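You operate a simulated robot arm through the tools that you are given. There is no shell and no other tool. Be economical: measure what you need, move in short steps, check, and stop when the job is done.

The job below is to be done with a simulated two-armed robot. You get a single attempt, and the scene is never put back.

## Task
Open the top breakfast drawer, fetch the coffee spoon from there and set it on the plate on the snack counter top, then shut the drawer.

It is judged by the outcome, as a careful person would: the job done as asked, and still so three seconds after it is handed in. It fails if anything else is knocked over, pushed out of place, dropped, spilled or broken.

## Robot
Two 7-joint arms with two-finger parallel grippers on one trunk, on a base that drives. Base frame: it is fixed to the floor where the robot stands at the start and does not move with it; the origin is under the middle of the robot, x ahead of it, y to its left, z up. Units: m, rad, N and s.
The left shoulder is at the start at [0.07, 0.163, 0.87], the right one opposite. With the tool pointing down near the work surface each hand reaches from about 0.3 to 0.86 m from the robot's upright axis, wherever it stands, measured 20 degrees to its own side. Places, roughly: plate [1, 1.25, 1]; top breakfast drawer [0.7, -0.1, 0.8]. Payload 3.43 kg a hand.
The tool frame of a hand sits at the grasp point between the pads (the TCP): z along the fingers, y along the line on which they close. The tips reach 0.034 m beyond it. The gripper opens to 0.128 m. The fingers are 0.024 m wide and 0.012 m thick; the gripper's body (0.048 by 0.13 m) begins 0.096 m behind the TCP.
Orientation is that of the tool frame in the base frame, as a unit quaternion [x, y, z, w]. With the fingers straight down and closing along the base's y, the tool's x points along the base's -x, its y along +y and its z along -z.

## Interface
- The arms move only by the tool jog_arm. It takes "left_motion", "right_motion" or both (then of equal length, played together; a hand with none holds still); each is a list of rows, each a list of 7 numbers: the closure in counts, from 0 (fully open) to 255 (shut), then the shift along the tool's x, y, z in m, then the turn, a rotation vector about the tool's x, y, z in rad. In form: [[gripper, tx, ty, tz, ax, ay, az], ...]. A call has 1 to 20 rows; each row is the pose to reach, as a shift and turn from the pose commanded when the call began, along the tool's axes at that moment. Each row takes 0.2 s and may step no farther than 0.05 m and 0.15 rad from the row before; otherwise, or with a gripper value out of range, the whole call is refused. Where a pose cannot be reached the arm comes as near as it can. A force on the tool above 40 N (or 10 N above the force at the start of the call, whichever is more), or a blocked arm, ends the call early, and 0.2 s more pass. The fingers move at their own pace (about 0.153 m/s each) and stop on an object; they squeeze with about 24 N. The grip force told is the motor's: it shows also when the fingers shut on nothing. Time passes only in rows, and 0.2 s behind the last, so rows that repeat a pose let the fingers close. The reply holds the time, the measured pose of the TCP, the force on the tool along the base axes, the opening and the grip force, in the units named above and with some noise, with the torque about the TCP (base axes, N m) and any sound that the robot's microphone picked up, and new pictures: "views" is both (left out), scene, wrist or none (wrist: the cameras of the hands that moved).
- Cameras (640 x 400 px; columns grow to the right, rows downward): "scene" is now at [0.1352, -0.0143, 1.091]; the picture's right is [-0.17, -0.99, 0.00], its down [-0.65, 0.11, -0.75] and it looks along [0.74, -0.13, -0.66] (base axes); focal length 214 px, centre (320, 200). "left" rides on the left gripper at [0.076, 0.011, -0.16] in its tool frame; the picture's right is [-0.15, 0.99, 0.00], its down [-0.88, -0.13, -0.46] and it looks along [-0.45, -0.07, 0.89] (tool axes); focal length 234 px, centre (320, 200). "right" rides on the right gripper at [0.076, -0.011, -0.16] in its tool frame; the picture's right is [0.15, 0.99, 0.00], its down [-0.88, 0.13, -0.46] and it looks along [-0.45, 0.07, 0.89] (tool axes); focal length 234 px, centre (320, 200). There is no depth. A picture from a camera that has moved, and an enlarged one, comes with that camera's place and axes in the base frame and with its lens.
- raise_lower(by): slides the trunk up (or, below 0, down) by that many m; the arms and the scene camera ride with it, the base frame stays. It gives what a move gives, with no picture.
- steer(legs): drives the robot by 1 to 6 legs, each [ahead, left, turn to the left] in m, m and rad, along the robot's own axes; the way and the turn of a leg run together, so that a leg with both is an arc; at most 1.5 m and 3.142 rad a leg. The arms and the cameras ride along, it lands a little off, and it stops where it bumps. It gives what a move gives, and a new picture of the scene camera.
- pan_tilt(pan, tilt): turns the head with the scene camera to pan (to the left, within 1.501 rad either way) and tilt (down, from -0.506 to 1.204), counted from straight ahead of the robot. It gives what a move gives, and a new picture of the scene camera.
- enlarge(camera, box): a new picture of the part [left, top, right, bottom] of that camera's present view, enlarged. No time passes.
- sign_off(): hands the job in; it is judged then, once.

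Go step by step. Nothing tells you exact positions but the pictures and the camera data: compare them with the known pose of the tool, close in by small moves and look again before you grip or let go. The budget is 120 turns and 260 pictures, counting those below and the enlarged ones. Unless the task says otherwise, let go and move clear before handing in, and close with one line.

The tools are called after ">>>" by a JSON object that holds its "method" and its "body". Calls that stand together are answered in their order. jog_arm: Moves the arms, as the interface text tells. Its arguments: {"type":"object","properties":{"left_motion":{"type":"array","items":{"type":"array","items":{"type":"number"}}},"right_motion":{"type":"array","items":{"type":"array","items":{"type":"number"}}},"views":{"type":"string","enum":["both","scene","wrist","none"]}},"required":[]} The other tools are called the same way: raise_lower (by) slides the trunk up or down; steer (legs) drives the base; pan_tilt (pan, tilt) turns the head that bears the scene camera; enlarge (camera, box) takes an enlarged picture of a part of a camera's view; sign_off () hands the job in.

At the start:

```text
time: 0.0
left_position: [0.5184, 0.0513, 1.0811]
left_orientation: [-0.001, 1.0, 0.0, -0.001]
left_wrist_force: [-0.2, 0.0, -0.3]
left_torque: [0.0, -0.02, -0.02]
left_grip_width: 0.1281
left_gripper_force: 0.1
right_position: [0.43, -0.3601, 1.0257]
right_orientation: [0.0, 1.0, 0.0, 0.0]
right_wrist_force: [0.1, 0.4, 0.3]
right_torque: [0.0, -0.01, -0.02]
right_grip_width: 0.1282
right_gripper_force: 0.1
trunk travel left (down, up): [-0.35, 0.59]
robot x, y, heading: [-0.0003, -0.0011, 0.001]
head pan, tilt: [-0.168, 0.717]
```

scene: 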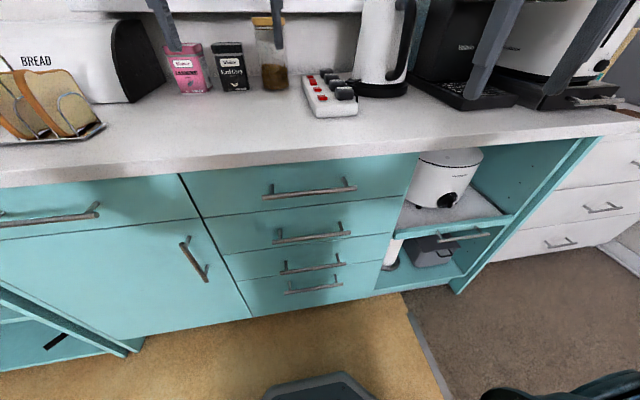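
right: 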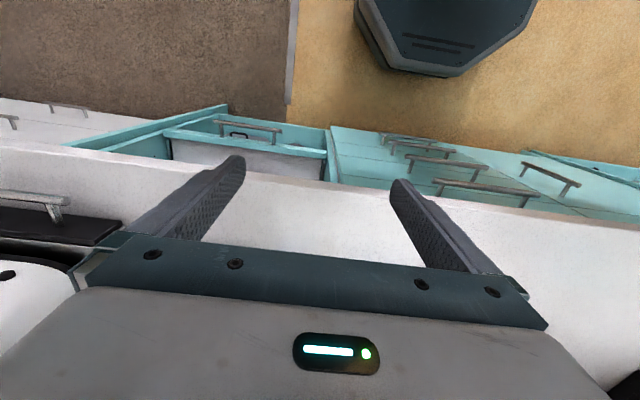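
left: 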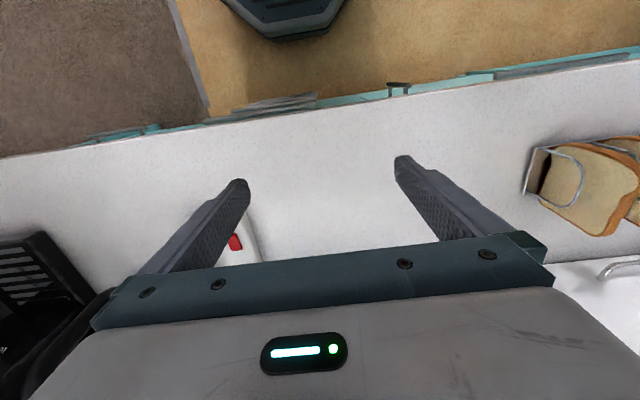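

I see the teal drawer column ahead; the top handle works out at about [0.50, -0.055, 0.79]. I'll look toward the plate before moving.

>>> {"method": "enlarge", "body": {"camera": "scene", "box": [180, 120, 420, 270]}}

>>> {"method": "pan_tilt", "body": {"pan": 0.9, "tilt": 0.3}}

```text
2.67 times, centred on (300, 195) of scene
camera zoom: at [0.1352, -0.0143, 1.091], right [-0.17, -0.99, 0.0], down [-0.65, 0.11, -0.75], along [0.74, -0.13, -0.66], focal length 572 px, centre (373, 213)
```

zoom: 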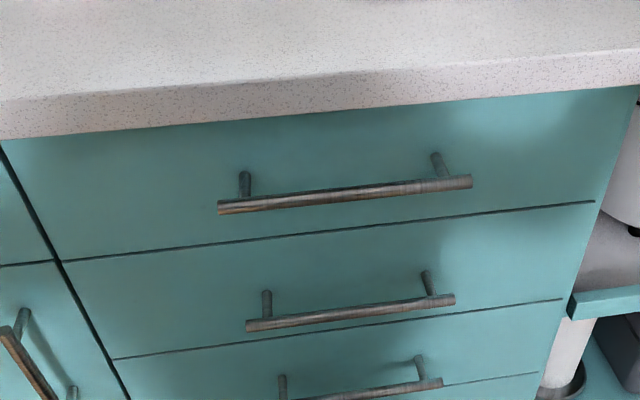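

```text
time: 1.3
left_position: [0.5184, 0.0512, 1.0813]
left_orientation: [-0.002, 1.0, 0.0, 0.0]
left_wrist_force: [-0.9, 0.1, -1.1]
left_torque: [-0.03, 0.0, 0.0]
left_grip_width: 0.128
left_gripper_force: 0.0
right_position: [0.4299, -0.3588, 1.026]
right_orientation: [-0.001, 1.0, 0.0, 0.0]
right_wrist_force: [0.0, -0.2, 0.4]
right_torque: [0.02, 0.02, 0.0]
right_grip_width: 0.128
right_gripper_force: 0.1
trunk travel left (down, up): [-0.35, 0.59]
robot x, y, heading: [0.0012, 0.0013, 0.003]
head pan, tilt: [0.901, 0.3]
camera scene: at [0.1102, 0.0728, 1.1286], right [0.78, -0.62, 0.0], down [-0.18, -0.23, -0.96], along [0.59, 0.75, -0.3], focal length 214 px, centre (320, 200)
```

scene: 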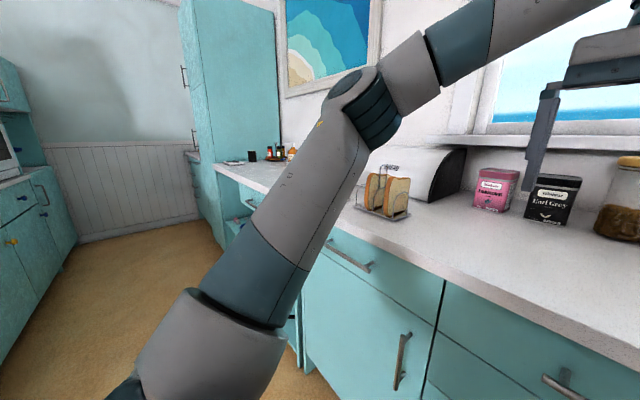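

The counter runs on to the left toward the plate. I'll back the base up to give the right arm room for a horizontal reach at the handle, then look at the front again.

>>> {"method": "steer", "body": {"legs": [[-0.32, 0, 0]]}}

>>> {"method": "pan_tilt", "body": {"pan": 0.0, "tilt": 0.5}}

```text
time: 3.5
left_position: [0.1974, 0.0507, 1.0817]
left_orientation: [-0.001, 1.0, 0.001, 0.001]
left_wrist_force: [0.4, -1.6, 0.4]
left_torque: [0.04, -0.04, -0.03]
left_grip_width: 0.1276
left_gripper_force: 0.0
right_position: [0.1094, -0.3596, 1.026]
right_orientation: [0.0, 1.0, -0.001, 0.002]
right_wrist_force: [-0.4, -0.1, 0.2]
right_torque: [0.0, -0.03, 0.02]
right_grip_width: 0.128
right_gripper_force: 0.1
trunk travel left (down, up): [-0.35, 0.59]
robot x, y, heading: [-0.3196, -0.0009, 0.003]
head pan, tilt: [0.901, 0.3]
camera scene: at [-0.2111, 0.0729, 1.1287], right [0.78, -0.62, 0.0], down [-0.18, -0.23, -0.96], along [0.59, 0.75, -0.3], focal length 214 px, centre (320, 200)
```

scene: 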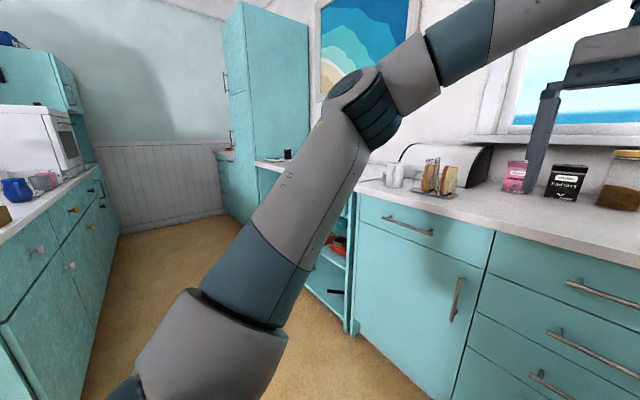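

```text
time: 4.7
left_position: [0.1982, 0.0519, 1.0824]
left_orientation: [0.0, 1.0, 0.0, 0.0]
left_wrist_force: [-0.4, -0.4, -0.3]
left_torque: [0.03, 0.03, 0.0]
left_grip_width: 0.128
left_gripper_force: 0.1
right_position: [0.1094, -0.3584, 1.0262]
right_orientation: [0.0, 1.0, 0.0, 0.0]
right_wrist_force: [-0.1, 0.3, 0.2]
right_torque: [0.0, 0.02, 0.03]
right_grip_width: 0.1279
right_gripper_force: 0.1
trunk travel left (down, up): [-0.35, 0.59]
robot x, y, heading: [-0.3178, 0.0038, 0.001]
head pan, tilt: [0.0, 0.499]
camera scene: at [-0.1773, -0.0002, 1.1102], right [0.0, -1.0, 0.0], down [-0.48, 0.0, -0.88], along [0.88, 0.0, -0.48], focal length 214 px, centre (320, 200)
```

scene: 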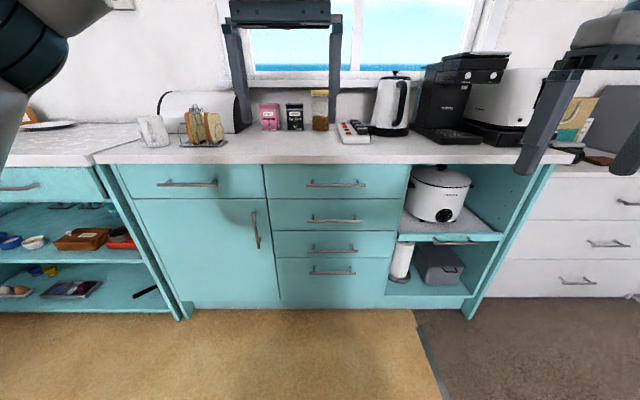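

The column's top drawer is in front (y≈-0.06), and the plate sits on the snack counter to the left. Next I'll turn the right hand to point at the drawer with the fingers closing vertically, and move the left hand aside.

>>> {"method": "jog_arm", "body": {"right_motion": [[0, -0.012, 0.01, 0.015, 0.0806, -0.0806, -0.0806], [0, -0.024, 0.02, 0.03, 0.1612, -0.1612, -0.1612], [0, -0.036, 0.03, 0.045, 0.2418, -0.2418, -0.2418], [0, -0.048, 0.04, 0.06, 0.3224, -0.3224, -0.3224], [0, -0.06, 0.05, 0.075, 0.403, -0.403, -0.403], [0, -0.072, 0.06, 0.09, 0.4836, -0.4836, -0.4836], [0, -0.084, 0.07, 0.105, 0.5642, -0.5642, -0.5642], [0, -0.096, 0.08, 0.12, 0.6448, -0.6448, -0.6448], [0, -0.108, 0.09, 0.135, 0.7254, -0.7254, -0.7254], [0, -0.12, 0.1, 0.15, 0.806, -0.806, -0.806], [0, -0.132, 0.11, 0.165, 0.8866, -0.8866, -0.8866], [0, -0.144, 0.12, 0.18, 0.9672, -0.9672, -0.9672], [0, -0.156, 0.13, 0.195, 1.0478, -1.0478, -1.0478], [0, -0.168, 0.14, 0.21, 1.1284, -1.1284, -1.1284], [0, -0.18, 0.15, 0.236, 1.2092, -1.2092, -1.2092], [0, -0.18, 0.15, 0.236, 1.2092, -1.2092, -1.2092]], "left_motion": [[0, 0, 0.015, 0, 0, 0, 0], [0, 0, 0.03, 0, 0, 0, 0], [0, 0, 0.045, 0, 0, 0, 0], [0, 0, 0.06, 0, 0, 0, 0], [0, 0, 0.075, 0, 0, 0, 0], [0, 0, 0.09, 0, 0, 0, 0], [0, 0, 0.105, 0, 0, 0, 0], [0, 0, 0.12, 0, 0, 0, 0], [0, 0, 0.135, 0, 0, 0, 0], [0, 0, 0.15, 0, 0, 0, 0], [0, 0, 0.165, 0, 0, 0, 0], [0, 0, 0.18, 0, 0, 0, 0], [0, 0, 0.195, 0, 0, 0, 0], [0, 0, 0.21, 0, 0, 0, 0], [0, 0, 0.225, 0, 0, 0, 0], [0, 0, 0.225, 0, 0, 0, 0]]}}

```text
time: 8.1
left_position: [0.1978, 0.2776, 1.081]
left_orientation: [0.0, 1.0, -0.001, -0.001]
left_wrist_force: [-0.1, 0.9, -0.2]
left_torque: [-0.01, -0.03, 0.0]
left_grip_width: 0.128
left_gripper_force: 0.1
right_position: [0.289, -0.217, 0.8477]
right_orientation: [-0.488, 0.597, -0.435, 0.464]
right_wrist_force: [0.6, 0.7, 0.6]
right_torque: [-0.01, 0.01, -0.05]
right_grip_width: 0.128
right_gripper_force: 0.0
right hand out of reach, approached as far as the arm can: row 10, 11, 12, 13, 14, 15, 16
trunk travel left (down, up): [-0.35, 0.59]
robot x, y, heading: [-0.318, 0.0005, -0.002]
head pan, tilt: [0.0, 0.499]
camera scene: at [-0.1775, 0.0012, 1.1102], right [0.0, -1.0, 0.0], down [-0.48, 0.0, -0.88], along [0.88, 0.0, -0.48], focal length 214 px, centre (320, 200)
camera right: at [0.1282, -0.2831, 0.8787], right [-0.19, 0.0, -0.98], down [-0.39, 0.92, 0.07], along [0.9, 0.4, -0.17], focal length 234 px, centre (320, 200)
camera left: at [0.1217, 0.2905, 1.2403], right [0.14, 0.99, 0.0], down [0.88, -0.13, 0.46], along [0.45, -0.07, -0.89], focal length 234 px, centre (320, 200)
```

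scene: 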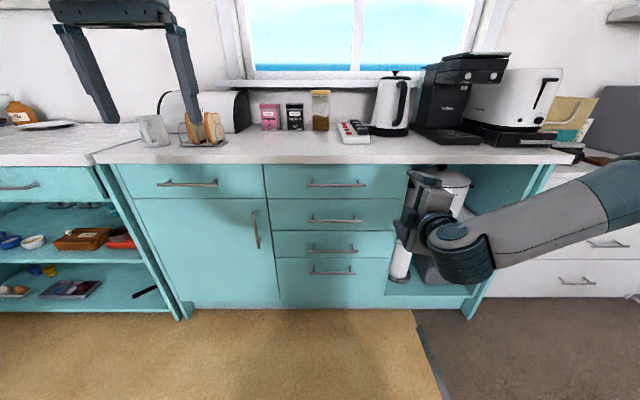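
right: 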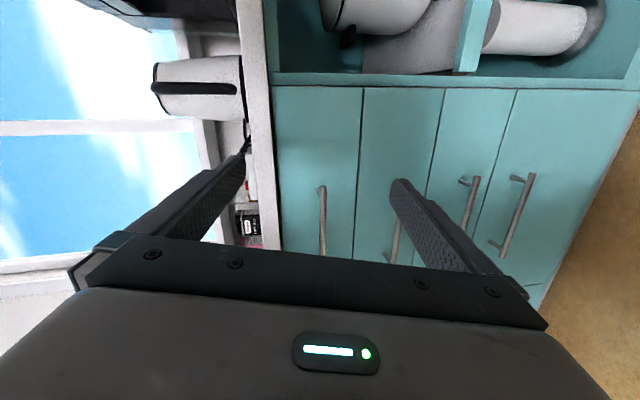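
left: 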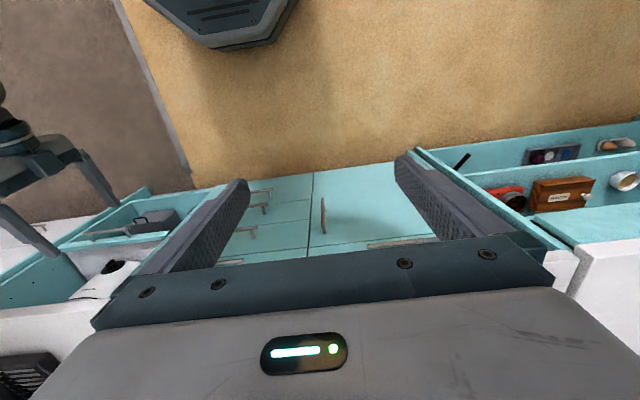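

The hand points nearly at the drawer, about 11° nose-down. The top handle lies around x 0.50, z 0.80 and y from -0.145 to 0.04, so I'll bring the hand in front of it, short of contact.

>>> {"method": "jog_arm", "body": {"right_motion": [[0, -0.03, 0, 0.02, 0, 0, 0], [0, -0.06, 0, 0.04, 0, 0, 0], [0, -0.09, 0, 0.06, 0, 0, 0], [0, -0.12, 0, 0.08, 0, 0, 0], [0, -0.15, 0, 0.1, 0, 0, 0], [0, -0.15, 0, 0.1, 0, 0, 0]]}}

```text
time: 9.4
left_position: [0.1983, 0.2762, 1.0819]
left_orientation: [0.0, 1.0, 0.0, 0.0]
left_wrist_force: [-0.7, 0.4, 0.4]
left_torque: [0.0, 0.01, 0.01]
left_grip_width: 0.128
left_gripper_force: 0.1
right_position: [0.3855, -0.1458, 0.8639]
right_orientation: [-0.489, 0.598, -0.434, 0.465]
right_wrist_force: [-0.4, 0.1, -0.2]
right_torque: [0.03, 0.01, 0.01]
right_grip_width: 0.1278
right_gripper_force: 0.0
right hand out of reach, approached as far as the arm can: row 3, 4, 5, 6
trunk travel left (down, up): [-0.35, 0.59]
robot x, y, heading: [-0.3197, -0.0023, 0.002]
head pan, tilt: [0.0, 0.499]
camera scene: at [-0.1773, -0.0002, 1.1102], right [0.0, -1.0, 0.0], down [-0.48, 0.0, -0.88], along [0.88, 0.0, -0.48], focal length 214 px, centre (320, 200)
camera right: at [0.2235, -0.2121, 0.8977], right [-0.19, 0.0, -0.98], down [-0.39, 0.92, 0.08], along [0.9, 0.4, -0.17], focal length 234 px, centre (320, 200)
```

scene: 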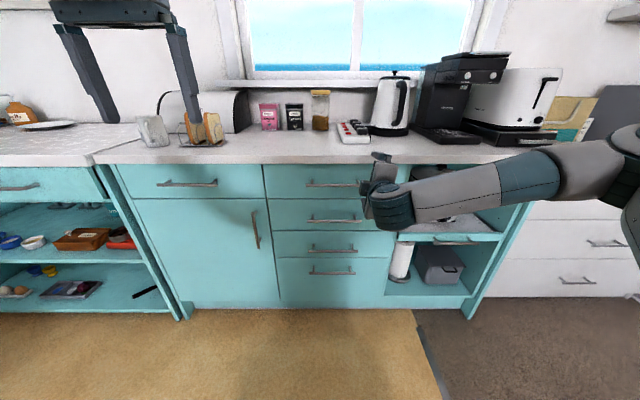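
right: 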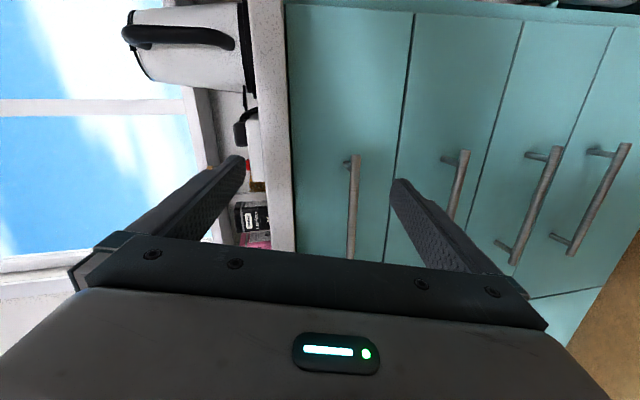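

The handle is dead ahead between the fingers' span but the wrist is at a limit in this roll. I'll back off a little and roll the hand half a turn to the other side, with the camera on the left.

>>> {"method": "jog_arm", "body": {"right_motion": [[0, 0, 0, -0.02, 0, 0, 0.15], [0, 0, 0, -0.04, 0, 0, 0.3], [0, 0, 0, -0.06, 0, 0, 0.45], [0, 0, 0, -0.08, 0, 0, 0.6], [0, 0, 0, -0.08, 0, 0, 0.75], [0, 0, 0, -0.08, 0, 0, 0.9], [0, 0, 0, -0.08, 0, 0, 1.05], [0, 0, 0, -0.08, 0, 0, 1.2], [0, 0, 0, -0.08, 0, 0, 1.35], [0, 0, 0, -0.08, 0, 0, 1.5], [0, 0, 0, -0.08, 0, 0, 1.65], [0, 0, 0, -0.08, 0, 0, 1.8], [0, 0, 0, -0.08, 0, 0, 1.95], [0, 0, 0, -0.08, 0, 0, 2.1], [0, 0, 0, -0.08, 0, 0, 2.25], [0, 0, 0, -0.08, 0, 0, 2.4], [0, 0, 0, -0.08, 0, 0, 2.55], [0, 0, 0, -0.08, 0, 0, 2.7], [0, 0, 0, -0.08, 0, 0, 2.85], [0, 0, 0, -0.08, 0, 0, 3.0]]}}

```text
time: 13.7
left_position: [0.1984, 0.2761, 1.0821]
left_orientation: [-0.001, 1.0, 0.0, 0.001]
left_wrist_force: [0.8, -0.1, 0.0]
left_torque: [0.01, -0.01, -0.02]
left_grip_width: 0.1279
left_gripper_force: 0.0
right_position: [0.3073, -0.1395, 0.8814]
right_orientation: [0.562, 0.528, 0.433, 0.466]
right_wrist_force: [0.1, -0.4, -0.6]
right_torque: [0.01, 0.03, 0.02]
right_grip_width: 0.128
right_gripper_force: 0.1
trunk travel left (down, up): [-0.35, 0.59]
robot x, y, heading: [-0.3181, 0.0013, -0.005]
head pan, tilt: [0.0, 0.499]
camera scene: at [-0.1773, -0.0002, 1.1102], right [0.0, -1.0, 0.0], down [-0.48, 0.0, -0.88], along [0.88, 0.0, -0.48], focal length 214 px, centre (320, 200)
camera right: at [0.1537, -0.0535, 0.9007], right [0.2, 0.14, 0.97], down [-0.48, -0.85, 0.22], along [0.85, -0.51, -0.1], focal length 234 px, centre (320, 200)
```

scene: 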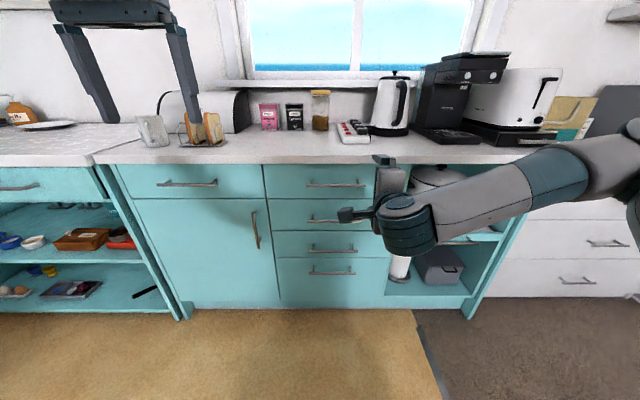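
right: 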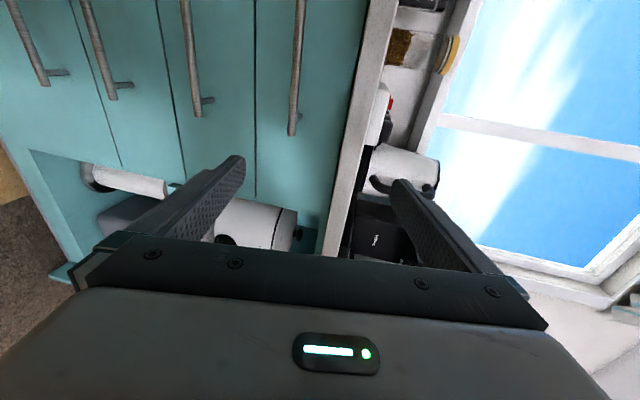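

No limit in this roll, and the handle again works out at z≈0.80 for x≈0.50. I'll level the hand and bring it in front of the handle's middle.

>>> {"method": "jog_arm", "body": {"right_motion": [[0, 0.029, -0.021, 0.0, -0.06, 0.02, 0], [0, 0.058, -0.042, 0.03, -0.13, 0.045, 0], [0, 0.086, -0.062, 0.07, -0.19, 0.067, 0], [0, 0.086, -0.062, 0.101, -0.19, 0.067, 0], [0, 0.086, -0.062, 0.101, -0.19, 0.067, 0]]}}

```text
refused: row 3 steps farther than a row can; nothing moved
```

>>> {"method": "jog_arm", "body": {"right_motion": [[0, 0.022, -0.016, 0.01, -0.05, 0.02, 0], [0, 0.044, -0.032, 0.03, -0.1, 0.035, 0], [0, 0.066, -0.048, 0.055, -0.15, 0.05, 0], [0, 0.086, -0.062, 0.08, -0.19, 0.067, 0], [0, 0.086, -0.062, 0.101, -0.19, 0.067, 0], [0, 0.086, -0.062, 0.101, -0.19, 0.067, 0]]}}

```text
time: 15.1
left_position: [0.1981, 0.2749, 1.0816]
left_orientation: [-0.001, 1.0, 0.0, 0.0]
left_wrist_force: [-0.6, -0.3, -0.3]
left_torque: [-0.03, -0.02, -0.03]
left_grip_width: 0.128
left_gripper_force: 0.1
right_position: [0.3593, -0.1309, 0.9026]
right_orientation: [0.519, 0.512, 0.48, 0.487]
right_wrist_force: [0.8, -0.6, 0.2]
right_torque: [-0.01, 0.03, -0.01]
right_grip_width: 0.1278
right_gripper_force: 0.0
right hand out of reach, approached as far as the arm can: row 1, 2, 3, 4, 5, 6
trunk travel left (down, up): [-0.35, 0.59]
robot x, y, heading: [-0.3195, -0.0004, -0.0]
head pan, tilt: [0.0, 0.499]
camera scene: at [-0.1773, -0.0002, 1.1102], right [0.0, -1.0, 0.0], down [-0.48, 0.0, -0.88], along [0.88, 0.0, -0.48], focal length 214 px, centre (320, 200)
camera right: at [0.1998, -0.0539, 0.9027], right [0.07, 0.15, 0.99], down [-0.46, -0.88, 0.16], along [0.89, -0.46, 0.01], focal length 234 px, centre (320, 200)
```

scene: 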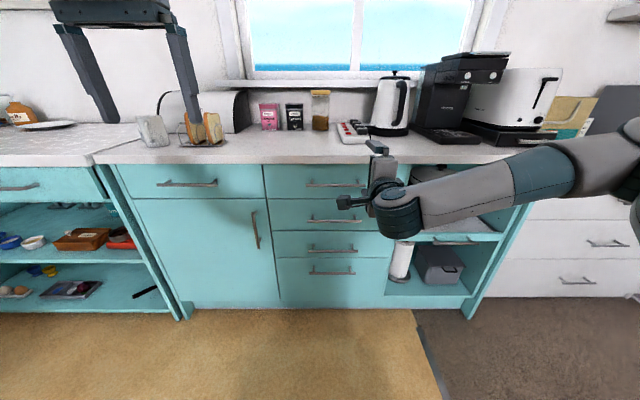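
right: 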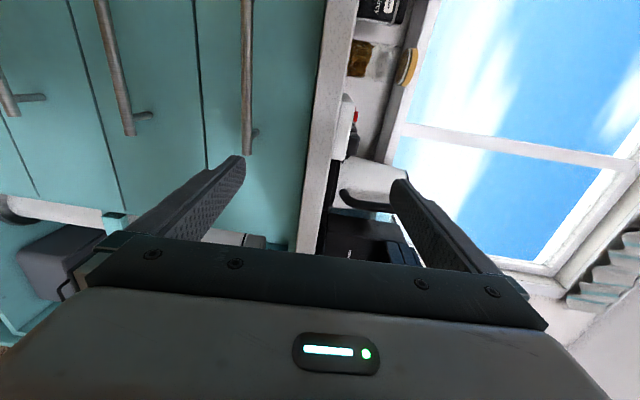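

The arm holds this level orientation well here; rather than force the joints, I'll lower the trunk by 0.10 m and shift the base left 0.07 m, so the hand lines up with the handle.

>>> {"method": "raise_lower", "body": {"by": -0.1}}

>>> {"method": "steer", "body": {"legs": [[0, 0.075, 0]]}}

>>> {"method": "enlarge", "body": {"camera": "right", "box": [0, 0, 640, 400]}}

```text
time: 16.4
left_position: [0.1978, 0.2769, 0.9814]
left_orientation: [-0.002, 1.0, 0.0, -0.001]
left_wrist_force: [0.2, 0.2, 0.9]
left_torque: [0.0, -0.01, -0.02]
left_grip_width: 0.128
left_gripper_force: 0.1
right_position: [0.3583, -0.1317, 0.803]
right_orientation: [0.519, 0.514, 0.479, 0.487]
right_wrist_force: [-1.0, -0.4, 0.1]
right_torque: [-0.02, 0.03, 0.0]
right_grip_width: 0.1279
right_gripper_force: 0.1
trunk travel left (down, up): [-0.25, 0.69]
robot x, y, heading: [-0.3173, 0.0038, 0.003]
head pan, tilt: [0.0, 0.499]
```

```text
time: 17.4
left_position: [0.1984, 0.3525, 0.9814]
left_orientation: [0.0, 1.0, -0.001, 0.0]
left_wrist_force: [0.2, 0.9, 0.9]
left_torque: [-0.02, 0.03, 0.02]
left_grip_width: 0.1279
left_gripper_force: 0.1
right_position: [0.3599, -0.0556, 0.8029]
right_orientation: [0.518, 0.514, 0.48, 0.486]
right_wrist_force: [-0.1, 0.2, -0.7]
right_torque: [0.02, 0.0, -0.02]
right_grip_width: 0.128
right_gripper_force: 0.1
trunk travel left (down, up): [-0.25, 0.69]
robot x, y, heading: [-0.3229, 0.0717, -0.002]
head pan, tilt: [0.0, 0.499]
camera scene: at [-0.1774, 0.0754, 1.0102], right [0.0, -1.0, 0.0], down [-0.48, 0.0, -0.88], along [0.88, 0.0, -0.48], focal length 214 px, centre (320, 200)
```

scene: 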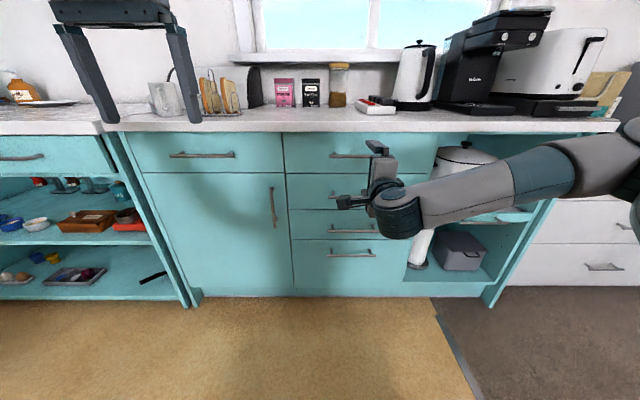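

```text
1.00 times, centred on (320, 200) of right (not enlarged: the box is as wide or as high as the picture)
camera zoom: at [0.1997, 0.0218, 0.8025], right [0.07, 0.15, 0.99], down [-0.46, -0.88, 0.16], along [0.89, -0.46, 0.01], focal length 234 px, centre (320, 200)
```

zoom: 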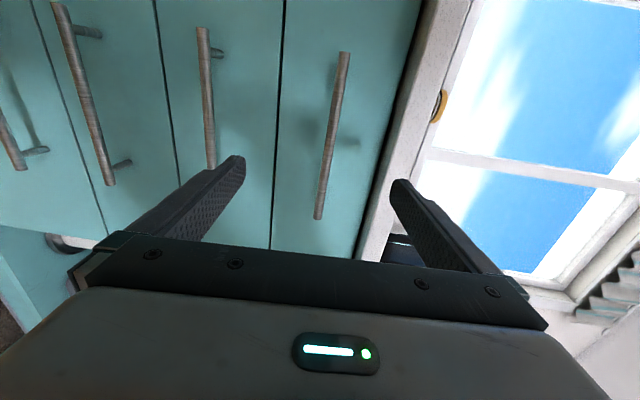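

The handle is centred between the fingers at z≈0.806. I'll drive forward 0.09 m and check depth.

>>> {"method": "steer", "body": {"legs": [[0.09, 0, 0]]}}

>>> {"method": "enlarge", "body": {"camera": "right", "box": [0, 0, 640, 400]}}

```text
time: 18.5
left_position: [0.2886, 0.3522, 0.9809]
left_orientation: [-0.002, 1.0, 0.0, -0.001]
left_wrist_force: [0.0, -0.9, -1.4]
left_torque: [0.01, 0.07, 0.0]
left_grip_width: 0.128
left_gripper_force: 0.0
right_position: [0.4498, -0.0561, 0.8014]
right_orientation: [0.519, 0.514, 0.479, 0.486]
right_wrist_force: [0.2, -0.3, -0.5]
right_torque: [0.0, -0.03, -0.02]
right_grip_width: 0.1278
right_gripper_force: 0.1
trunk travel left (down, up): [-0.25, 0.69]
robot x, y, heading: [-0.2315, 0.0738, -0.001]
head pan, tilt: [0.0, 0.499]
camera scene: at [-0.0867, 0.0746, 1.01], right [0.0, -1.0, 0.0], down [-0.48, 0.0, -0.88], along [0.88, 0.0, -0.48], focal length 214 px, centre (320, 200)
```

scene: 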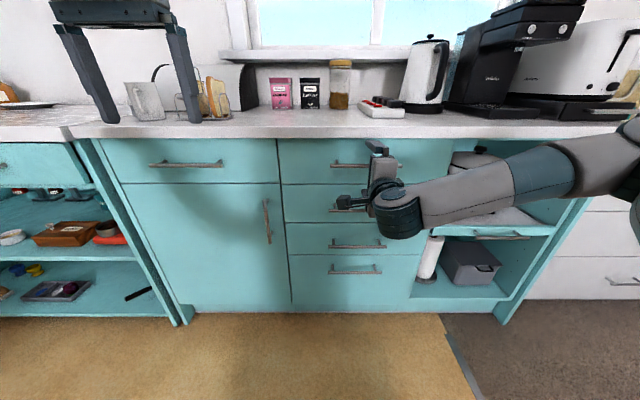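

```text
1.00 times, centred on (320, 200) of right (not enlarged: the box is as wide or as high as the picture)
camera zoom: at [0.2901, 0.0214, 0.8018], right [0.07, 0.15, 0.99], down [-0.46, -0.88, 0.16], along [0.89, -0.46, 0.01], focal length 234 px, centre (320, 200)
```

zoom: 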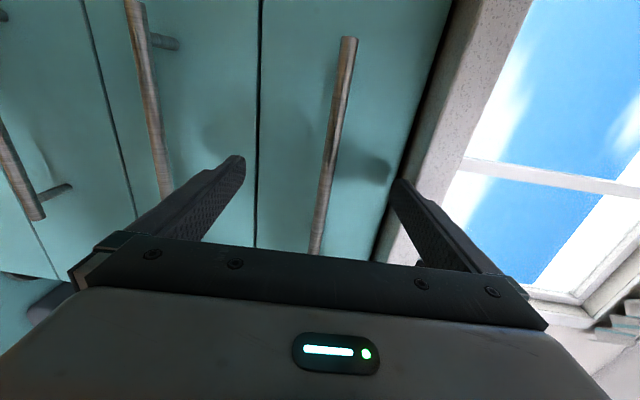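

Handle depth triangulates to x≈0.49. I'll narrow the fingers so the upper one clears the counter edge, then nudge forward.

>>> {"method": "jog_arm", "body": {"right_motion": [[130, 0, 0, 0, 0, 0, 0], [130, 0, 0, 0, 0, 0, 0]], "views": "wrist"}}

>>> {"method": "steer", "body": {"legs": [[0.032, 0, 0]]}}

>>> {"method": "enlarge", "body": {"camera": "right", "box": [0, 0, 640, 400]}}

```text
time: 19.1
left_position: [0.2871, 0.3511, 0.9817]
left_orientation: [-0.002, 1.0, 0.0, -0.001]
left_wrist_force: [0.2, 0.8, -0.5]
left_torque: [0.01, -0.01, 0.01]
left_grip_width: 0.128
left_gripper_force: 0.0
right_position: [0.4493, -0.0567, 0.8032]
right_orientation: [0.519, 0.513, 0.481, 0.486]
right_wrist_force: [0.9, -0.2, -0.1]
right_torque: [0.03, -0.02, 0.01]
right_grip_width: 0.0628
right_gripper_force: 0.1
trunk travel left (down, up): [-0.25, 0.69]
robot x, y, heading: [-0.232, 0.0708, -0.0]
head pan, tilt: [0.0, 0.499]
camera right: at [0.2893, 0.0213, 0.8026], right [0.07, 0.15, 0.99], down [-0.46, -0.88, 0.16], along [0.89, -0.46, 0.01], focal length 234 px, centre (320, 200)
```

right: 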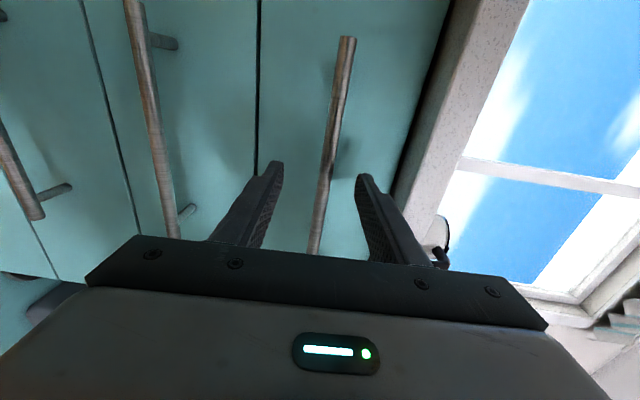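

```text
time: 20.1
left_position: [0.3206, 0.3518, 0.9811]
left_orientation: [-0.002, 1.0, 0.001, 0.0]
left_wrist_force: [1.2, 0.2, -0.4]
left_torque: [-0.01, -0.03, 0.02]
left_grip_width: 0.1281
left_gripper_force: 0.0
right_position: [0.4787, -0.0562, 0.804]
right_orientation: [0.518, 0.514, 0.481, 0.486]
right_wrist_force: [-0.4, 0.6, 0.3]
right_torque: [0.02, -0.02, 0.01]
right_grip_width: 0.0626
right_gripper_force: 0.1
trunk travel left (down, up): [-0.25, 0.69]
robot x, y, heading: [-0.2001, 0.0765, 0.005]
head pan, tilt: [0.0, 0.499]
stopped in leg 1: the force on the tool passed its limit (the readings are from after the stop); the commanded pose is now the measured one
camera scene: at [-0.0557, 0.0746, 1.0102], right [0.0, -1.0, 0.0], down [-0.48, 0.0, -0.88], along [0.88, 0.0, -0.48], focal length 214 px, centre (320, 200)
```

scene: 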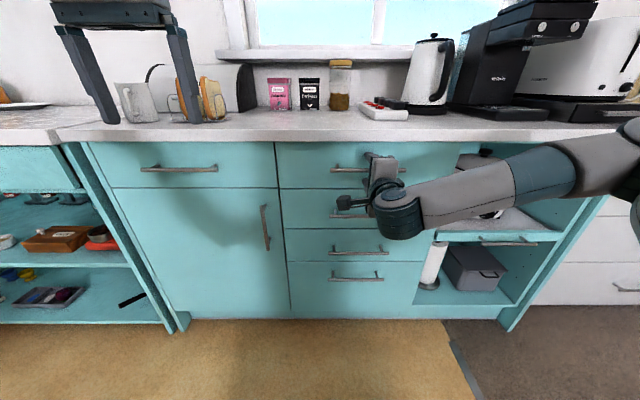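

```text
1.00 times, centred on (320, 200) of right (not enlarged: the box is as wide or as high as the picture)
camera zoom: at [0.3194, 0.0212, 0.803], right [0.06, 0.15, 0.99], down [-0.46, -0.88, 0.16], along [0.89, -0.46, 0.01], focal length 234 px, centre (320, 200)
```

zoom: 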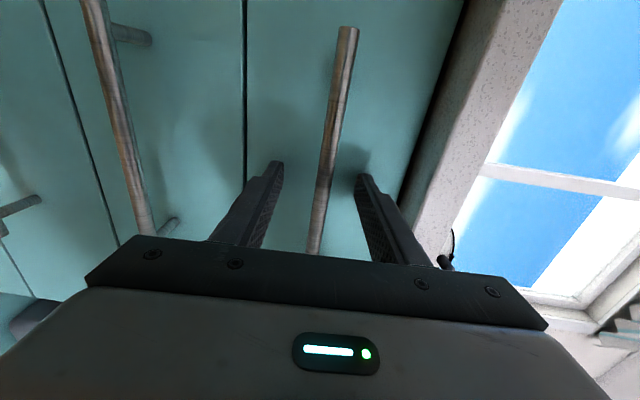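

The fingertips just touched the drawer face, with the bar between the pads. Closing on it.

>>> {"method": "jog_arm", "body": {"right_motion": [[255, 0, 0, 0, 0, 0, 0], [255, 0, 0, 0, 0, 0, 0], [255, 0, 0, 0, 0, 0, 0], [255, 0, 0, 0, 0, 0, 0]], "views": "wrist"}}

```text
time: 21.1
left_position: [0.3199, 0.3513, 0.9806]
left_orientation: [-0.002, 1.0, 0.0, -0.001]
left_wrist_force: [-0.3, 0.0, 1.1]
left_torque: [0.0, -0.01, 0.01]
left_grip_width: 0.1282
left_gripper_force: 0.1
right_position: [0.4794, -0.0558, 0.8054]
right_orientation: [0.519, 0.512, 0.482, 0.487]
right_wrist_force: [2.5, -1.9, 12.2]
right_torque: [-0.92, 0.03, 0.25]
right_grip_width: 0.0114
right_gripper_force: 44.8
trunk travel left (down, up): [-0.25, 0.69]
robot x, y, heading: [-0.198, 0.0778, -0.001]
head pan, tilt: [0.0, 0.499]
camera right: at [0.3191, 0.0213, 0.804], right [0.06, 0.15, 0.99], down [-0.46, -0.88, 0.16], along [0.89, -0.46, 0.01], focal length 234 px, centre (320, 200)
```

right: 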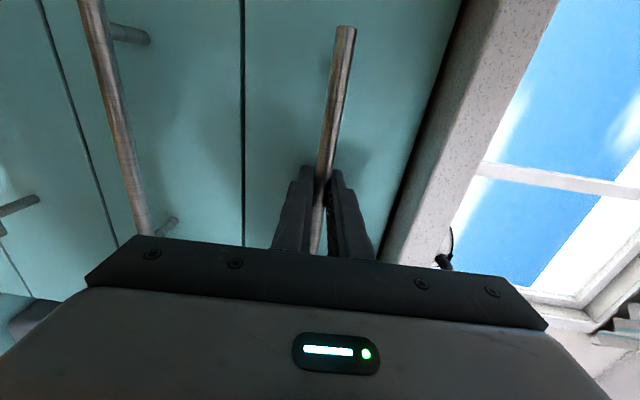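

Gripped on the bar (11 mm). Pulling the drawer open by backing up.

>>> {"method": "steer", "body": {"legs": [[-0.12, 0, 0]]}}

```text
time: 22.3
left_position: [0.1987, 0.352, 0.9815]
left_orientation: [-0.002, 1.0, 0.0, 0.0]
left_wrist_force: [-0.2, 0.4, 0.8]
left_torque: [-0.01, -0.04, 0.0]
left_grip_width: 0.1281
left_gripper_force: 0.2
right_position: [0.3589, -0.0554, 0.8047]
right_orientation: [0.518, 0.513, 0.482, 0.487]
right_wrist_force: [-0.2, -3.6, 16.0]
right_torque: [-0.83, 0.05, 0.38]
right_grip_width: 0.0114
right_gripper_force: 44.8
trunk travel left (down, up): [-0.25, 0.69]
robot x, y, heading: [-0.3179, 0.0722, 0.002]
head pan, tilt: [0.0, 0.499]
camera scene: at [-0.1776, 0.0744, 1.0106], right [0.0, -1.0, 0.0], down [-0.48, 0.0, -0.88], along [0.88, 0.0, -0.48], focal length 214 px, centre (320, 200)
```

scene: 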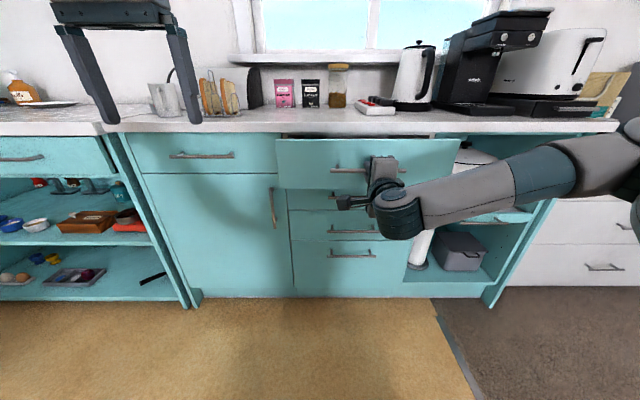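

The drawer is coming open cleanly. I'll pull it further.

>>> {"method": "steer", "body": {"legs": [[-0.15, 0, 0]]}}

>>> {"method": "pan_tilt", "body": {"pan": -0.1, "tilt": 0.6}}

```text
time: 23.7
left_position: [0.0473, 0.3505, 0.9819]
left_orientation: [-0.002, 1.0, 0.0, 0.0]
left_wrist_force: [0.4, -0.3, -0.4]
left_torque: [-0.01, -0.01, 0.01]
left_grip_width: 0.1278
left_gripper_force: 0.0
right_position: [0.2071, -0.0569, 0.8058]
right_orientation: [0.518, 0.513, 0.482, 0.486]
right_wrist_force: [0.0, -1.2, 10.6]
right_torque: [-0.85, 0.05, 0.61]
right_grip_width: 0.0111
right_gripper_force: 44.7
trunk travel left (down, up): [-0.25, 0.69]
robot x, y, heading: [-0.4675, 0.0757, 0.0]
head pan, tilt: [0.0, 0.499]
camera scene: at [-0.3283, 0.0745, 1.0105], right [0.0, -1.0, 0.0], down [-0.48, 0.0, -0.88], along [0.88, 0.0, -0.48], focal length 214 px, centre (320, 200)
```

scene: 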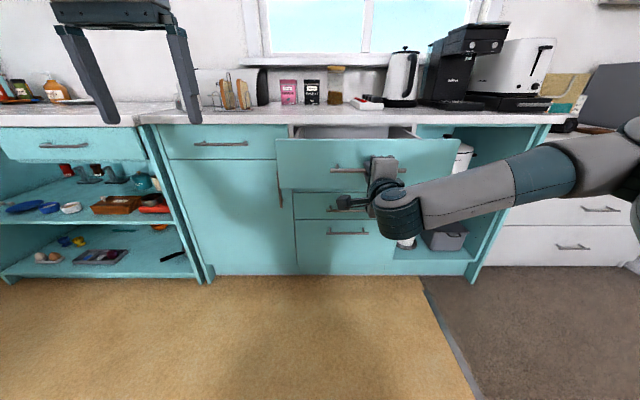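

```text
time: 24.4
left_position: [0.0491, 0.3513, 0.9801]
left_orientation: [-0.001, 1.0, 0.0, -0.001]
left_wrist_force: [-0.3, -0.2, 0.2]
left_torque: [0.03, 0.02, 0.0]
left_grip_width: 0.128
left_gripper_force: 0.2
right_position: [0.2079, -0.0565, 0.8053]
right_orientation: [0.518, 0.512, 0.482, 0.487]
right_wrist_force: [1.0, -0.2, 7.4]
right_torque: [-0.86, 0.05, 0.32]
right_grip_width: 0.0112
right_gripper_force: 45.2
trunk travel left (down, up): [-0.25, 0.69]
robot x, y, heading: [-0.4705, 0.075, -0.005]
head pan, tilt: [-0.099, 0.6]
camera scene: at [-0.3304, 0.0657, 1.0013], right [-0.1, -1.0, 0.0], down [-0.56, 0.06, -0.83], along [0.82, -0.08, -0.56], focal length 214 px, centre (320, 200)
```

scene: 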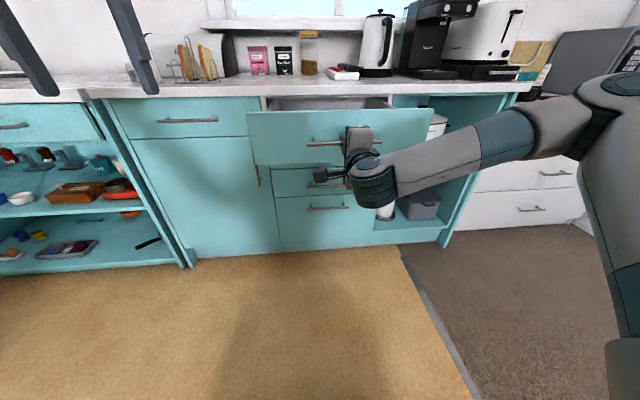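

The drawer is open about 0.27 m. I'll let go, back off, and raise the trunk to look inside.

>>> {"method": "jog_arm", "body": {"right_motion": [[100, 0, 0, 0, 0, 0, 0], [100, 0, 0, 0, 0, 0, 0], [100, 0, 0, 0, 0, 0, 0]], "views": "none"}}

>>> {"method": "steer", "body": {"legs": [[-0.1, 0, 0]]}}

>>> {"method": "raise_lower", "body": {"by": 0.35}}

>>> {"method": "pan_tilt", "body": {"pan": -0.1, "tilt": 0.75}}

```text
time: 25.2
left_position: [0.0491, 0.3514, 0.9803]
left_orientation: [-0.001, 1.0, 0.0, -0.001]
left_wrist_force: [0.4, 0.1, 0.7]
left_torque: [0.06, 0.0, 0.02]
left_grip_width: 0.1281
left_gripper_force: 0.2
right_position: [0.2083, -0.0563, 0.8035]
right_orientation: [0.518, 0.512, 0.482, 0.487]
right_wrist_force: [-0.6, -0.7, 0.3]
right_torque: [-0.02, 0.05, 0.0]
right_grip_width: 0.0778
right_gripper_force: 0.1
trunk travel left (down, up): [-0.25, 0.69]
robot x, y, heading: [-0.4729, 0.0704, -0.0]
head pan, tilt: [-0.099, 0.6]
```

```text
time: 26.3
left_position: [-0.0516, 0.3518, 0.9817]
left_orientation: [-0.001, 1.0, 0.0, 0.0]
left_wrist_force: [0.4, 0.8, -0.2]
left_torque: [-0.01, -0.01, -0.03]
left_grip_width: 0.1278
left_gripper_force: 0.0
right_position: [0.1073, -0.0563, 0.803]
right_orientation: [0.518, 0.512, 0.482, 0.488]
right_wrist_force: [-0.6, -0.6, 0.7]
right_torque: [0.02, 0.02, 0.01]
right_grip_width: 0.0775
right_gripper_force: 0.0
trunk travel left (down, up): [-0.25, 0.69]
robot x, y, heading: [-0.5708, 0.0749, -0.0]
head pan, tilt: [-0.099, 0.6]
camera scene: at [-0.4311, 0.0655, 1.0013], right [-0.1, -1.0, 0.0], down [-0.56, 0.06, -0.83], along [0.82, -0.08, -0.56], focal length 214 px, centre (320, 200)
```

scene: 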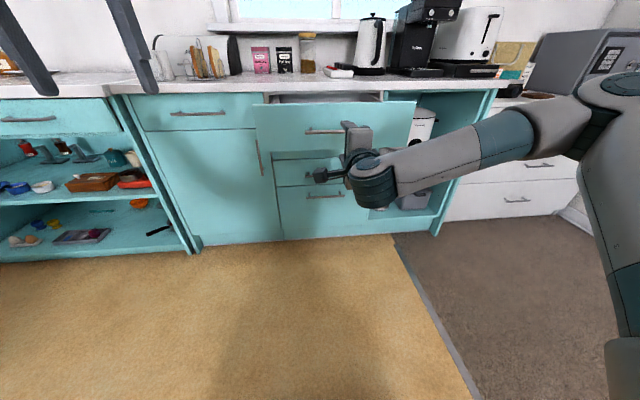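

```text
time: 29.8
left_position: [-0.0519, 0.3507, 1.3308]
left_orientation: [-0.002, 1.0, 0.0, -0.001]
left_wrist_force: [-0.5, 0.2, 0.0]
left_torque: [0.01, 0.01, -0.01]
left_grip_width: 0.1281
left_gripper_force: 0.0
right_position: [0.1074, -0.0567, 1.1547]
right_orientation: [0.519, 0.512, 0.481, 0.487]
right_wrist_force: [-0.3, -0.5, -0.6]
right_torque: [-0.01, 0.04, -0.05]
right_grip_width: 0.078
right_gripper_force: 0.1
trunk travel left (down, up): [-0.6, 0.34]
robot x, y, heading: [-0.5709, 0.0766, 0.003]
head pan, tilt: [-0.099, 0.6]
```

```text
time: 30.4
left_position: [-0.0505, 0.3517, 1.3307]
left_orientation: [-0.002, 1.0, 0.001, -0.001]
left_wrist_force: [-0.4, -0.2, 0.5]
left_torque: [0.01, 0.01, 0.0]
left_grip_width: 0.1281
left_gripper_force: 0.0
right_position: [0.1075, -0.0561, 1.154]
right_orientation: [0.518, 0.513, 0.482, 0.486]
right_wrist_force: [-0.1, 0.3, -0.3]
right_torque: [0.03, 0.0, -0.02]
right_grip_width: 0.0776
right_gripper_force: 0.1
trunk travel left (down, up): [-0.6, 0.34]
robot x, y, heading: [-0.5719, 0.0731, 0.001]
head pan, tilt: [-0.099, 0.75]
camera scene: at [-0.4355, 0.066, 1.3383], right [-0.1, -1.0, 0.0], down [-0.68, 0.07, -0.73], along [0.73, -0.07, -0.68], focal length 214 px, centre (320, 200)
```

scene: 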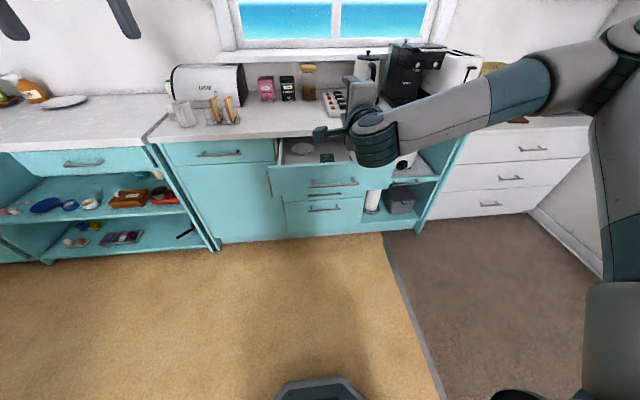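

The drawer holds a pale round item and a dark one; the right arm blocks the view. I'll fold the right hand back to pointing down, off to the right.

>>> {"method": "jog_arm", "body": {"right_motion": [[100, -0.02, 0, 0, 0.0806, 0.0806, -0.0806], [100, -0.04, 0, 0, 0.1612, 0.1612, -0.1612], [100, -0.06, 0, 0, 0.2418, 0.2418, -0.2418], [100, -0.08, 0, 0, 0.3224, 0.3224, -0.3224], [100, -0.1, 0, 0, 0.403, 0.403, -0.403], [100, -0.12, 0, 0, 0.4836, 0.4836, -0.4836], [100, -0.14, 0, 0, 0.5642, 0.5642, -0.5642], [100, -0.16, 0, 0, 0.6448, 0.6448, -0.6448], [100, -0.18, 0, 0, 0.7254, 0.7254, -0.7254], [100, -0.2, 0, 0, 0.806, 0.806, -0.806], [100, -0.22, 0, 0, 0.8866, 0.8866, -0.8866], [100, -0.24, 0, 0, 0.9672, 0.9672, -0.9672], [100, -0.26, 0, 0, 1.0478, 1.0478, -1.0478], [100, -0.28, 0, -0.02, 1.1284, 1.1284, -1.1284], [100, -0.3, 0, -0.04, 1.2092, 1.2092, -1.2092], [100, -0.3, 0, -0.06, 1.2092, 1.2092, -1.2092]], "views": "none"}}

>>> {"method": "enlarge", "body": {"camera": "scene", "box": [220, 80, 460, 230]}}

```text
time: 33.9
left_position: [-0.0525, 0.3506, 1.3313]
left_orientation: [-0.001, 1.0, 0.0, 0.0]
left_wrist_force: [0.3, 0.4, -0.1]
left_torque: [-0.02, 0.0, -0.02]
left_grip_width: 0.1279
left_gripper_force: 0.0
right_position: [0.0438, -0.3568, 1.158]
right_orientation: [0.005, 1.0, 0.0, -0.03]
right_wrist_force: [0.2, -0.3, -0.6]
right_torque: [0.02, -0.01, 0.0]
right_grip_width: 0.0777
right_gripper_force: 0.0
trunk travel left (down, up): [-0.6, 0.34]
robot x, y, heading: [-0.5751, 0.0739, 0.001]
head pan, tilt: [-0.099, 0.75]
```

```text
2.67 times, centred on (340, 155) of scene
camera zoom: at [-0.4369, 0.0654, 1.3384], right [-0.1, -1.0, 0.0], down [-0.68, 0.07, -0.73], along [0.73, -0.07, -0.68], focal length 572 px, centre (267, 320)
```

zoom: 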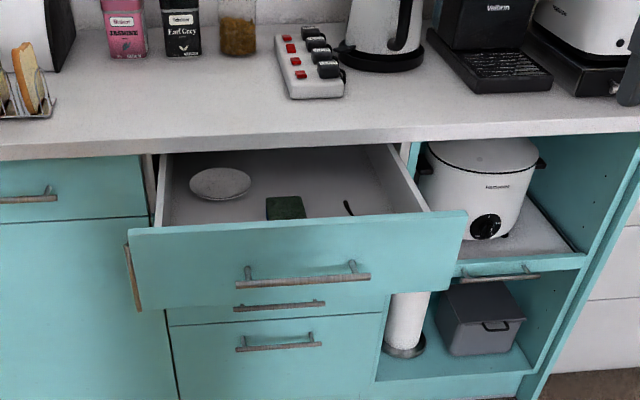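

The drawer holds a pale disc, a green block and a dark thin handle (likely the spoon) on the right. I'll drive closer and look straight down.

>>> {"method": "steer", "body": {"legs": [[0.32, 0, 0]]}}

>>> {"method": "pan_tilt", "body": {"pan": -0.2, "tilt": 0.95}}

>>> {"method": "enlarge", "body": {"camera": "scene", "box": [200, 100, 440, 250]}}

```text
time: 36.0
left_position: [0.2676, 0.3498, 1.3308]
left_orientation: [-0.001, 1.0, 0.0, -0.001]
left_wrist_force: [0.9, -0.4, 0.4]
left_torque: [0.02, 0.03, 0.01]
left_grip_width: 0.128
left_gripper_force: 0.0
right_position: [0.363, -0.3548, 1.157]
right_orientation: [0.006, 0.999, 0.0, -0.031]
right_wrist_force: [-0.1, -0.1, -0.4]
right_torque: [0.0, 0.0, 0.0]
right_grip_width: 0.0779
right_gripper_force: 0.1
trunk travel left (down, up): [-0.6, 0.34]
robot x, y, heading: [-0.254, 0.0726, 0.001]
head pan, tilt: [-0.099, 0.75]
camera scene: at [-0.1178, 0.0659, 1.3383], right [-0.1, -0.99, 0.0], down [-0.68, 0.07, -0.73], along [0.73, -0.07, -0.68], focal length 214 px, centre (320, 200)
```

scene: 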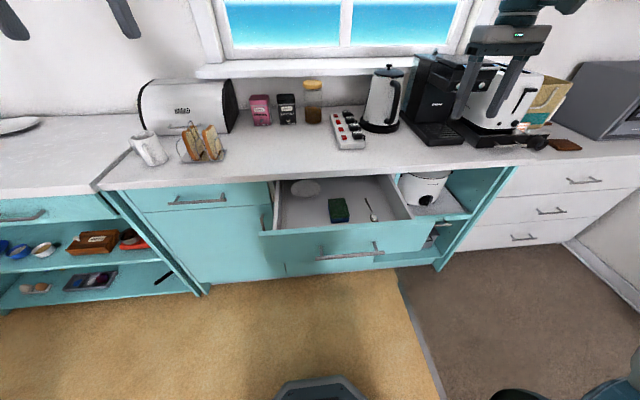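

```text
time: 36.7
left_position: [0.2683, 0.3505, 1.3307]
left_orientation: [-0.001, 1.0, 0.0, 0.0]
left_wrist_force: [0.3, 0.2, -0.4]
left_torque: [0.02, 0.0, -0.01]
left_grip_width: 0.1279
left_gripper_force: 0.0
right_position: [0.363, -0.3561, 1.1564]
right_orientation: [0.006, 0.999, 0.0, -0.032]
right_wrist_force: [0.7, 0.1, -0.7]
right_torque: [-0.03, 0.03, -0.01]
right_grip_width: 0.0779
right_gripper_force: 0.0
trunk travel left (down, up): [-0.6, 0.34]
robot x, y, heading: [-0.2519, 0.076, 0.004]
head pan, tilt: [-0.201, 0.949]
camera scene: at [-0.1282, 0.0596, 1.3227], right [-0.2, -0.98, 0.0], down [-0.8, 0.16, -0.58], along [0.57, -0.12, -0.81], focal length 214 px, centre (320, 200)
```

scene: 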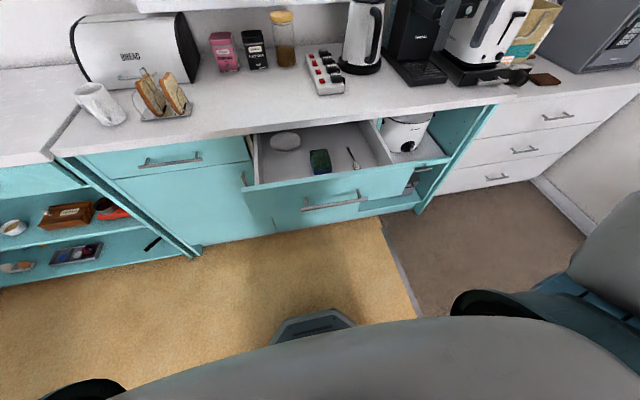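

```text
2.67 times, centred on (320, 175) of scene
camera zoom: at [-0.1282, 0.0596, 1.3227], right [-0.2, -0.98, 0.0], down [-0.8, 0.16, -0.58], along [0.57, -0.12, -0.81], focal length 572 px, centre (320, 267)
```

zoom: 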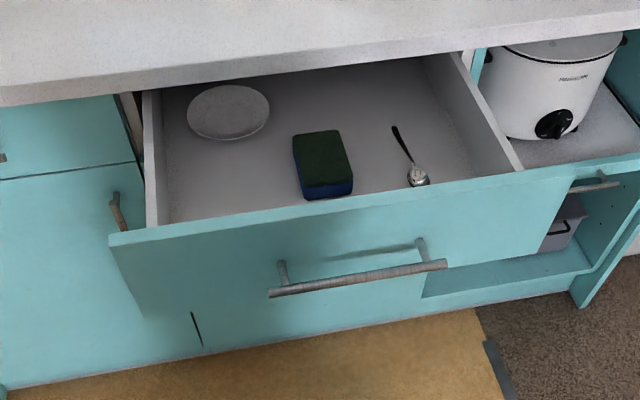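

The spoon (dark handle, bowl toward the drawer front) lies along x at about x 0.39–0.49, y -0.183. I'll bring the right hand over it, then lower the trunk and check with the wrist camera.

>>> {"method": "jog_arm", "body": {"right_motion": [[100, -0.012, 0.035, 0, 0, -0.015, 0], [100, -0.024, 0.07, 0, 0, -0.03, 0], [100, -0.036, 0.105, 0, 0, -0.045, 0], [100, -0.048, 0.14, 0, 0, -0.062, 0], [100, -0.052, 0.172, 0, 0, -0.062, 0], [100, -0.052, 0.172, 0, 0, -0.062, 0]], "views": "none"}}

>>> {"method": "raise_lower", "body": {"by": -0.18}}

>>> {"method": "enlarge", "body": {"camera": "right", "box": [0, 0, 640, 400]}}

```text
time: 38.1
left_position: [0.2654, 0.3502, 1.3323]
left_orientation: [-0.001, 1.0, 0.0, -0.001]
left_wrist_force: [-2.0, 0.1, 0.7]
left_torque: [0.03, -0.03, -0.02]
left_grip_width: 0.128
left_gripper_force: 0.1
right_position: [0.415, -0.1866, 1.1553]
right_orientation: [0.007, 1.0, -0.001, 0.001]
right_wrist_force: [0.0, -1.0, -0.3]
right_torque: [0.01, -0.01, 0.02]
right_grip_width: 0.0777
right_gripper_force: 0.0
trunk travel left (down, up): [-0.6, 0.34]
robot x, y, heading: [-0.2487, 0.0739, -0.003]
head pan, tilt: [-0.201, 0.949]
```

```text
time: 40.1
left_position: [0.2683, 0.3502, 1.1509]
left_orientation: [-0.001, 1.0, 0.0, 0.0]
left_wrist_force: [0.4, -0.2, -0.1]
left_torque: [0.02, -0.01, -0.01]
left_grip_width: 0.1279
left_gripper_force: 0.0
right_position: [0.4165, -0.1857, 0.9749]
right_orientation: [0.007, 1.0, 0.0, -0.001]
right_wrist_force: [1.0, -0.4, 0.4]
right_torque: [0.0, 0.0, 0.01]
right_grip_width: 0.078
right_gripper_force: 0.1
trunk travel left (down, up): [-0.42, 0.52]
robot x, y, heading: [-0.2515, 0.0749, 0.0]
head pan, tilt: [-0.201, 0.949]
```

```text
1.00 times, centred on (320, 200) of right (not enlarged: the box is as wide or as high as the picture)
camera zoom: at [0.34, -0.1955, 1.1348], right [-0.14, 0.99, 0.0], down [0.88, 0.12, 0.46], along [0.45, 0.06, -0.89], focal length 234 px, centre (320, 200)
```

zoom: 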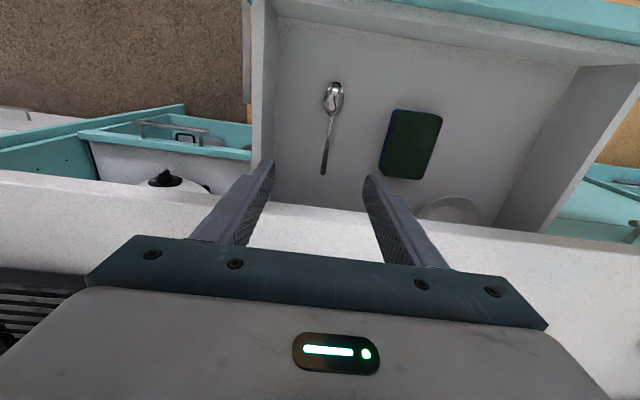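

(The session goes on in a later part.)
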